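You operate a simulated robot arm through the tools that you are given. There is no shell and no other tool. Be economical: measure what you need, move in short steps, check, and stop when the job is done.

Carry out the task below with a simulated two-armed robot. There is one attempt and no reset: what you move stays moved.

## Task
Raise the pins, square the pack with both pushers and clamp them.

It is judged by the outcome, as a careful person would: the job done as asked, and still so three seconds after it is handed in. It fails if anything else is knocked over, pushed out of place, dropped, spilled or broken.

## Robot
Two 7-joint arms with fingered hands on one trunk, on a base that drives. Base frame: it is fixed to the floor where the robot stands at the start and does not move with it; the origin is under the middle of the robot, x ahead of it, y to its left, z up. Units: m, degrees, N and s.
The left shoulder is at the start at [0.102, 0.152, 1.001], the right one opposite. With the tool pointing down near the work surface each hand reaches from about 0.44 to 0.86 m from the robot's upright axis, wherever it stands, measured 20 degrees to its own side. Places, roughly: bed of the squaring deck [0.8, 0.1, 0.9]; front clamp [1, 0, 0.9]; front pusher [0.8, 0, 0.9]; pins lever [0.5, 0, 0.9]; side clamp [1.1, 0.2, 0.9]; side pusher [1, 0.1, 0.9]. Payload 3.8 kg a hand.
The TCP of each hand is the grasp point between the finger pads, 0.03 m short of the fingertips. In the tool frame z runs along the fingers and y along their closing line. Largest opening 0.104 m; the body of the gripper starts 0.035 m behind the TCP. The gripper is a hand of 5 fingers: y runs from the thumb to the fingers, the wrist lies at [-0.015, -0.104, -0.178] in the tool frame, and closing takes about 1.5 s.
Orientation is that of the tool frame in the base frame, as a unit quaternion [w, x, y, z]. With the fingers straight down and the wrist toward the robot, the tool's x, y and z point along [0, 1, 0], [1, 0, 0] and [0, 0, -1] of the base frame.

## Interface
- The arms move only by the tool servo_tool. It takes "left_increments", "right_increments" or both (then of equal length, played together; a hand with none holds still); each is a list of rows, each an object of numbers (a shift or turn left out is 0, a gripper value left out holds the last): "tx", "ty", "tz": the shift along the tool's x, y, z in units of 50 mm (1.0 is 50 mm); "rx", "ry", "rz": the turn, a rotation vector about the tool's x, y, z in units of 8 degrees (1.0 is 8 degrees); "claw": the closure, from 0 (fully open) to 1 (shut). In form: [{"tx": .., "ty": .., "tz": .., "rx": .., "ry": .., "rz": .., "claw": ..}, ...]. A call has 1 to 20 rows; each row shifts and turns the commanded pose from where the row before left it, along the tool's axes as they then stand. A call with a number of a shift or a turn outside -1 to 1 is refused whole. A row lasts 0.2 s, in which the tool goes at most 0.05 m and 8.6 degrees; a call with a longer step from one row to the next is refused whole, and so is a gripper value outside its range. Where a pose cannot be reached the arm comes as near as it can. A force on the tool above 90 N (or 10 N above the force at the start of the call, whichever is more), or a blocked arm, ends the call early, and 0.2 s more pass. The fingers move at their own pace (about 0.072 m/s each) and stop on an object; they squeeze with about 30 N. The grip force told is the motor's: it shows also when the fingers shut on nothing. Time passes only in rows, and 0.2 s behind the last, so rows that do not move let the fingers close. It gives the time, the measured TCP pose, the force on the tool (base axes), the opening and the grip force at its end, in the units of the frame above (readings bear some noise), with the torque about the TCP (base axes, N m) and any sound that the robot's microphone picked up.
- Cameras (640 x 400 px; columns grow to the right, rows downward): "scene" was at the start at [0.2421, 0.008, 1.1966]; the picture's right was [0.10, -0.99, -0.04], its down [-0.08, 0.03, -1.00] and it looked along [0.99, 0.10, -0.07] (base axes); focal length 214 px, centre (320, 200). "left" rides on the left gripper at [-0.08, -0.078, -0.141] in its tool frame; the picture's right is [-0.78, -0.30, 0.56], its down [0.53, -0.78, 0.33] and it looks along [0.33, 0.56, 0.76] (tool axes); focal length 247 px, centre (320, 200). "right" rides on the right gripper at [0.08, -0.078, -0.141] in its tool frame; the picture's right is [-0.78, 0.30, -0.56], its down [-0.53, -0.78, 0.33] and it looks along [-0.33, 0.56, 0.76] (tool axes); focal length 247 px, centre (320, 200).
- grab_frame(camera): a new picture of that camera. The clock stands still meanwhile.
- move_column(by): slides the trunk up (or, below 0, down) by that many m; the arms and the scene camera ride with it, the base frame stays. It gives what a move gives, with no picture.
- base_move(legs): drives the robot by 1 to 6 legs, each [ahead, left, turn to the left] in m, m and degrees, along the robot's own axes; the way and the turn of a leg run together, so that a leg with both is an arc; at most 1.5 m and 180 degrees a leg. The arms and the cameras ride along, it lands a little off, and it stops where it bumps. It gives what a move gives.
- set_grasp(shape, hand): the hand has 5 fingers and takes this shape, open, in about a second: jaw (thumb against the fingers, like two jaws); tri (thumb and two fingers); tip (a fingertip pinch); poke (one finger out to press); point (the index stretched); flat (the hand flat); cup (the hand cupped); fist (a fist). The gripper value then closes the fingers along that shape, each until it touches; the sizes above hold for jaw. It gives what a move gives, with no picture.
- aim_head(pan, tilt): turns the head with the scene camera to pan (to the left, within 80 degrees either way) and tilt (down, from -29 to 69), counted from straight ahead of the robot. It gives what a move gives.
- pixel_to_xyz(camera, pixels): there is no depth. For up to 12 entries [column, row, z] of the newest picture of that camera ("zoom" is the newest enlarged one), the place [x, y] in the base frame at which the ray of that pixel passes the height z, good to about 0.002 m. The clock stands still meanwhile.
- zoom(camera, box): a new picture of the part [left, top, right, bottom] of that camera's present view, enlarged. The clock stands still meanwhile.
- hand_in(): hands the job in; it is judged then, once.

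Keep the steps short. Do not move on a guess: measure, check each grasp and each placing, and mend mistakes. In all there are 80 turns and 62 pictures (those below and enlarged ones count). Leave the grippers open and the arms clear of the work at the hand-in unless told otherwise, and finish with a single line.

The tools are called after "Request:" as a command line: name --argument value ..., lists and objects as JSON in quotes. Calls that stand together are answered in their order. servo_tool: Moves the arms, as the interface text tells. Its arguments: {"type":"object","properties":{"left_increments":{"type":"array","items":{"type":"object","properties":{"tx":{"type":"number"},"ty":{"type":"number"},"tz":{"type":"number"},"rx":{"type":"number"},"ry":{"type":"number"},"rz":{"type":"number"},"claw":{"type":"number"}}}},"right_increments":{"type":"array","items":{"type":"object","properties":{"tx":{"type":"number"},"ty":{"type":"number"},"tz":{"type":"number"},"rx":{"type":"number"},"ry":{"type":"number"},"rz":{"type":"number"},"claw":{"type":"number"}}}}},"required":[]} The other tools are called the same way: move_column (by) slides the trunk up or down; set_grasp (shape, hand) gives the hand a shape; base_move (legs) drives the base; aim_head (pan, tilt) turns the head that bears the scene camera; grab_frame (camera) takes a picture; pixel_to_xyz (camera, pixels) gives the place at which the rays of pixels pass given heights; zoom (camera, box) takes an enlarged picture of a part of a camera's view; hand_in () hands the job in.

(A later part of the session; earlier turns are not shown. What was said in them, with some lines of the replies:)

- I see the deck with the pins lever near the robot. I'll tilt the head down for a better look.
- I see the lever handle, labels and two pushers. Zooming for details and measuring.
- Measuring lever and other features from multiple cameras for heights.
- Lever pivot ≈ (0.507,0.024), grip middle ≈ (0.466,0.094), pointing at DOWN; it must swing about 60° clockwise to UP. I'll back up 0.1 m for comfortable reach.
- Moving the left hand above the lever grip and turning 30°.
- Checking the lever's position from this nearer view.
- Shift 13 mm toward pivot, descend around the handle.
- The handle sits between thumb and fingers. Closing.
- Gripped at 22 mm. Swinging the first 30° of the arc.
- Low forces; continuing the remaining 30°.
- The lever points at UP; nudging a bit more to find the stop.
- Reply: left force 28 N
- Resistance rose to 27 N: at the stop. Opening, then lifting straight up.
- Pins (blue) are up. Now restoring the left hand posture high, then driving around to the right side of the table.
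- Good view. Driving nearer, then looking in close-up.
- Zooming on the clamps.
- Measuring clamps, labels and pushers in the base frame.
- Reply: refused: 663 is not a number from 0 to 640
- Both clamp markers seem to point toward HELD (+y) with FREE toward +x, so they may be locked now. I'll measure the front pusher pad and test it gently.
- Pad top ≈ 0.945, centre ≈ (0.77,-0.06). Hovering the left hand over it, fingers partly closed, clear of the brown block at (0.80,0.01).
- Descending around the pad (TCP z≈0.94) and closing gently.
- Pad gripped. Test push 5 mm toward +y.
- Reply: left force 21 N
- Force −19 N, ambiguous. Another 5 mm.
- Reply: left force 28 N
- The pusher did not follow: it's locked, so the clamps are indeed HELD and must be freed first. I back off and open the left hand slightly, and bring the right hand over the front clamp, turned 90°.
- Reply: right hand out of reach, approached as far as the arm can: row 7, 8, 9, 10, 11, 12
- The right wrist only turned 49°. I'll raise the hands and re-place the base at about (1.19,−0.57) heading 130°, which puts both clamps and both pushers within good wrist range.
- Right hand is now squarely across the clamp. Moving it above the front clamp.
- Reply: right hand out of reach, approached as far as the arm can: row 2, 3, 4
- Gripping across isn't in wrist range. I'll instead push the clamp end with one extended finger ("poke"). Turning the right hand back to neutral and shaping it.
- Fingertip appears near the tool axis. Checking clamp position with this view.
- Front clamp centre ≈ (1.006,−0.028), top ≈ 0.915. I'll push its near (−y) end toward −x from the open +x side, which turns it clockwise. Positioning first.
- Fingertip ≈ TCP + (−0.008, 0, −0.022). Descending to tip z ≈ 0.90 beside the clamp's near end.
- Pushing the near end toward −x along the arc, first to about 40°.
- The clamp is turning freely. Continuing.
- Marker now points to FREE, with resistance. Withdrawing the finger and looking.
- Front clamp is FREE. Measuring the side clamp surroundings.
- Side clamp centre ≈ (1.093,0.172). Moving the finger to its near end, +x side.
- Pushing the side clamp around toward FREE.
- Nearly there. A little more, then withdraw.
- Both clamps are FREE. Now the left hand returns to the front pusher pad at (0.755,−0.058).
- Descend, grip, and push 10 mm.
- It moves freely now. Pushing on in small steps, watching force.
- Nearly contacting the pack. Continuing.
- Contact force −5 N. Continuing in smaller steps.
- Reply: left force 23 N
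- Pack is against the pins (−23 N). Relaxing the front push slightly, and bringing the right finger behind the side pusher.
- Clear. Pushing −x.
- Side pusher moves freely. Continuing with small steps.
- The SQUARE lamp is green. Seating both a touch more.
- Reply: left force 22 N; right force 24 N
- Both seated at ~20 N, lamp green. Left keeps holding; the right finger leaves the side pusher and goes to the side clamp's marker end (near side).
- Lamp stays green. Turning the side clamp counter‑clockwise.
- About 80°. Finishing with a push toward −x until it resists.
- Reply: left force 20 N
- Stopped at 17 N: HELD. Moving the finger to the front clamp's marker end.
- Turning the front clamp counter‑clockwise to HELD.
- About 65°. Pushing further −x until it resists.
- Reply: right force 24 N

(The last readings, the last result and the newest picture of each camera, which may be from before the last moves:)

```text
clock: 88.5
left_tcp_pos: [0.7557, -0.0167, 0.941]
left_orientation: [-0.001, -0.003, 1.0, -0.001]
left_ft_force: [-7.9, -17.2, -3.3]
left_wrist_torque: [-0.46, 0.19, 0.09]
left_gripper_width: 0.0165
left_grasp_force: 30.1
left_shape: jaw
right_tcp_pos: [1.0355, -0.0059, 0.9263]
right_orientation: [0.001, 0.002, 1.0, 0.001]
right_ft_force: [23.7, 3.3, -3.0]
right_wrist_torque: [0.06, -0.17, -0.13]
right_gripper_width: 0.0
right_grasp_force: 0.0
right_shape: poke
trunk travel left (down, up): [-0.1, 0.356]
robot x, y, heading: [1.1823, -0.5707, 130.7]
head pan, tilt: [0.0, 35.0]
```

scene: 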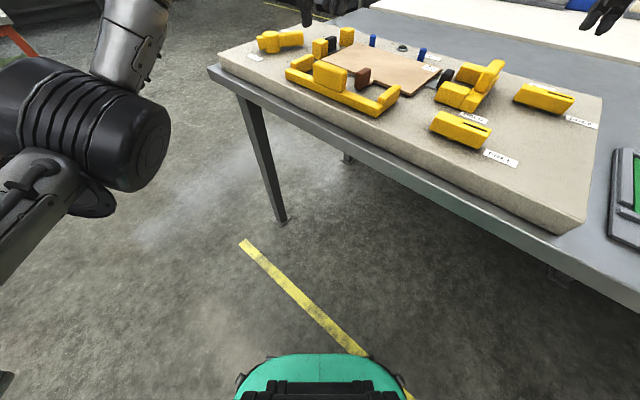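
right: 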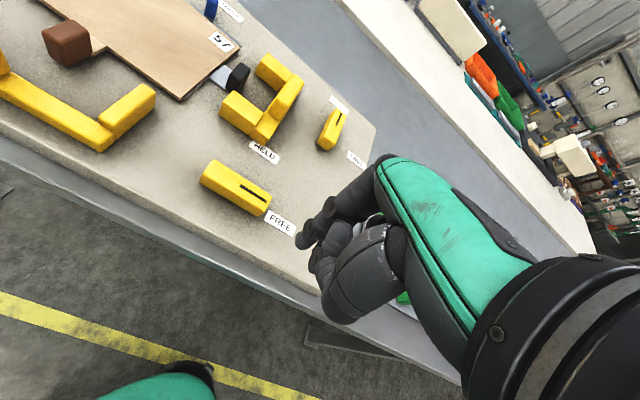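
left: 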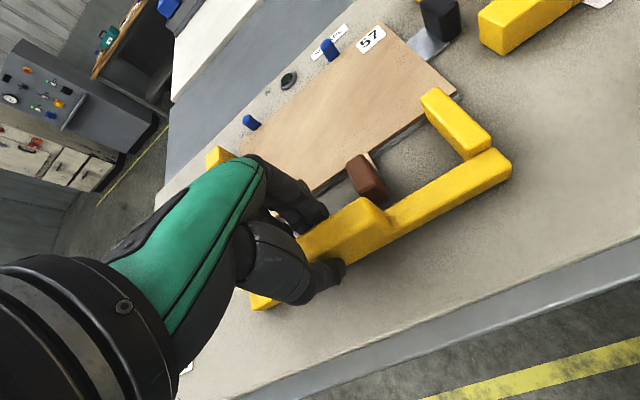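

Stopped at 24 N. Withdrawing the right hand upward and checking.

Request:
servo_tool --right_increments '[{"tx": -0.3}, {"tz": -0.9}, {"tz": -0.9}, {"tz": -0.9}, {"tx": -0.7, "ty": -0.6}, {"tx": -0.7, "ty": -0.6}, {"tx": -0.7, "ty": -0.6}, {"ty": -0.8}, {}]'

Request:
zoom --camera "scene" --box '[360, 20, 600, 170]'

```text
clock: 90.5
left_tcp_pos: [0.7549, -0.0161, 0.9435]
left_orientation: [0.0, -0.003, 1.0, 0.001]
left_ft_force: [1.1, -14.3, -1.8]
left_wrist_torque: [-0.37, 0.02, 0.05]
left_gripper_width: 0.0166
left_grasp_force: 29.7
left_shape: jaw
right_tcp_pos: [1.1271, -0.1248, 1.0417]
right_orientation: [-0.001, -0.001, 1.0, 0.0]
right_ft_force: [0.3, 0.4, 0.6]
right_wrist_torque: [-0.01, -0.04, -0.02]
right_gripper_width: 0.0001
right_grasp_force: 0.1
right_shape: poke
right hand out of reach, approached as far as the arm can: row 7, 8
trunk travel left (down, up): [-0.1, 0.356]
robot x, y, heading: [1.1837, -0.566, 130.9]
head pan, tilt: [0.0, 35.0]
```

```text
2.67 times, centred on (480, 95) of scene
```

zoom: 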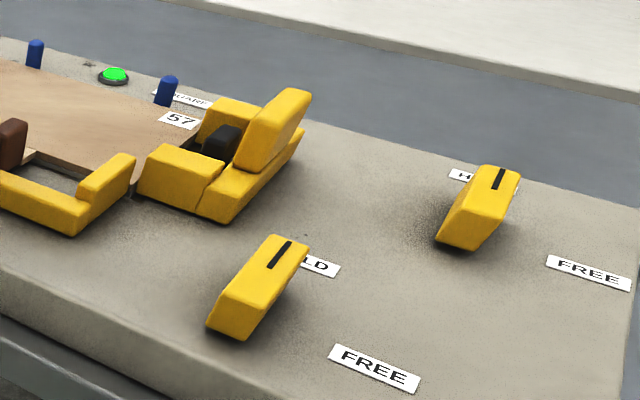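

Both clamps match their original HELD angle; lamp green. Relaxing the left hand, opening only slightly (brown block nearby), and lifting.

Request:
servo_tool --left_increments '[{"ty": -0.07}, {"claw": 0.68}, {}, {}, {}, {"tz": -0.4}, {"tz": -0.8}, {"tz": -0.8}, {"tz": -0.8}, {"claw": 0, "ty": -0.8}, {"ty": -0.8}, {"ty": -0.8}, {}]'

Request:
set_grasp --hand "right" --shape "jaw"

Request:
zoom --camera "scene" --box '[240, 10, 600, 190]'

```text
clock: 93.3
left_tcp_pos: [0.7557, -0.1385, 1.0798]
left_orientation: [0.001, -0.001, 1.0, -0.001]
left_ft_force: [-0.8, -0.3, -0.2]
left_wrist_torque: [0.02, 0.01, 0.02]
left_gripper_width: 0.1034
left_grasp_force: 0.1
left_shape: jaw
right_tcp_pos: [1.1262, -0.1218, 1.0409]
right_orientation: [-0.002, 0.0, 1.0, -0.001]
right_ft_force: [1.1, -0.3, 0.2]
right_wrist_torque: [0.0, 0.01, -0.01]
right_gripper_width: 0.0003
right_grasp_force: 0.1
right_shape: poke
trunk travel left (down, up): [-0.1, 0.356]
robot x, y, heading: [1.1801, -0.5738, 130.3]
head pan, tilt: [0.0, 35.0]
```

```text
clock: 94.2
left_tcp_pos: [0.7554, -0.1377, 1.0816]
left_orientation: [0.0, -0.002, 1.0, 0.0]
left_ft_force: [-1.2, 0.5, -0.4]
left_wrist_torque: [-0.04, -0.02, 0.01]
left_gripper_width: 0.1036
left_grasp_force: 0.1
left_shape: jaw
right_tcp_pos: [1.1261, -0.1228, 1.0418]
right_orientation: [-0.001, -0.001, 1.0, 0.0]
right_ft_force: [-0.5, 0.7, -0.8]
right_wrist_torque: [0.01, -0.04, 0.03]
right_gripper_width: 0.1036
right_grasp_force: 0.1
right_shape: jaw
trunk travel left (down, up): [-0.1, 0.356]
robot x, y, heading: [1.1796, -0.5674, 130.5]
head pan, tilt: [0.0, 35.0]
```

```text
1.78 times, centred on (420, 100) of scene
```

zoom: 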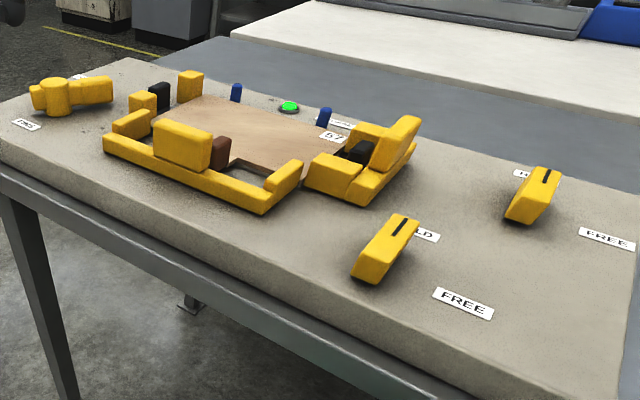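

Pins are up, the lamp is green, both pushers are home and both clamps point to HELD. Backing the robot clear.

Request:
base_move --legs '[[-0.2, 0, 0]]'

Request:
grab_frame --camera "scene"

```text
clock: 95.8
left_tcp_pos: [0.8864, -0.293, 1.0813]
left_orientation: [0.0, -0.003, 1.0, 0.001]
left_ft_force: [-0.1, -0.5, -0.2]
left_wrist_torque: [0.0, 0.01, 0.05]
left_gripper_width: 0.1037
left_grasp_force: 0.0
left_shape: jaw
right_tcp_pos: [1.2559, -0.2762, 1.0412]
right_orientation: [0.0, -0.001, 1.0, 0.0]
right_ft_force: [-0.8, 0.3, 0.1]
right_wrist_torque: [0.05, 0.01, -0.02]
right_gripper_width: 0.1037
right_grasp_force: 0.0
right_shape: jaw
trunk travel left (down, up): [-0.1, 0.356]
robot x, y, heading: [1.3137, -0.7187, 130.9]
head pan, tilt: [0.0, 35.0]
```

```text
2 pictures are left
```

scene: 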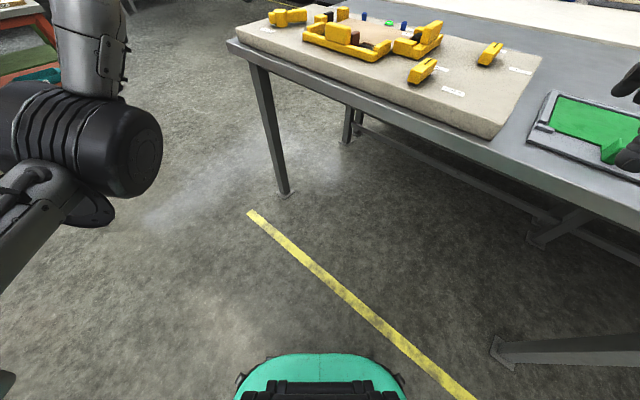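

All in place, the lamp is green and the arms are clear, so I'm handing in.

Request:
hand_in

```text
The job is handed in.
```

The pins are raised, the pack is squared against pins and stops with the SQUARE lamp green, and both pushers are clamped at HELD (both clamps started at HELD, so I freed them first).
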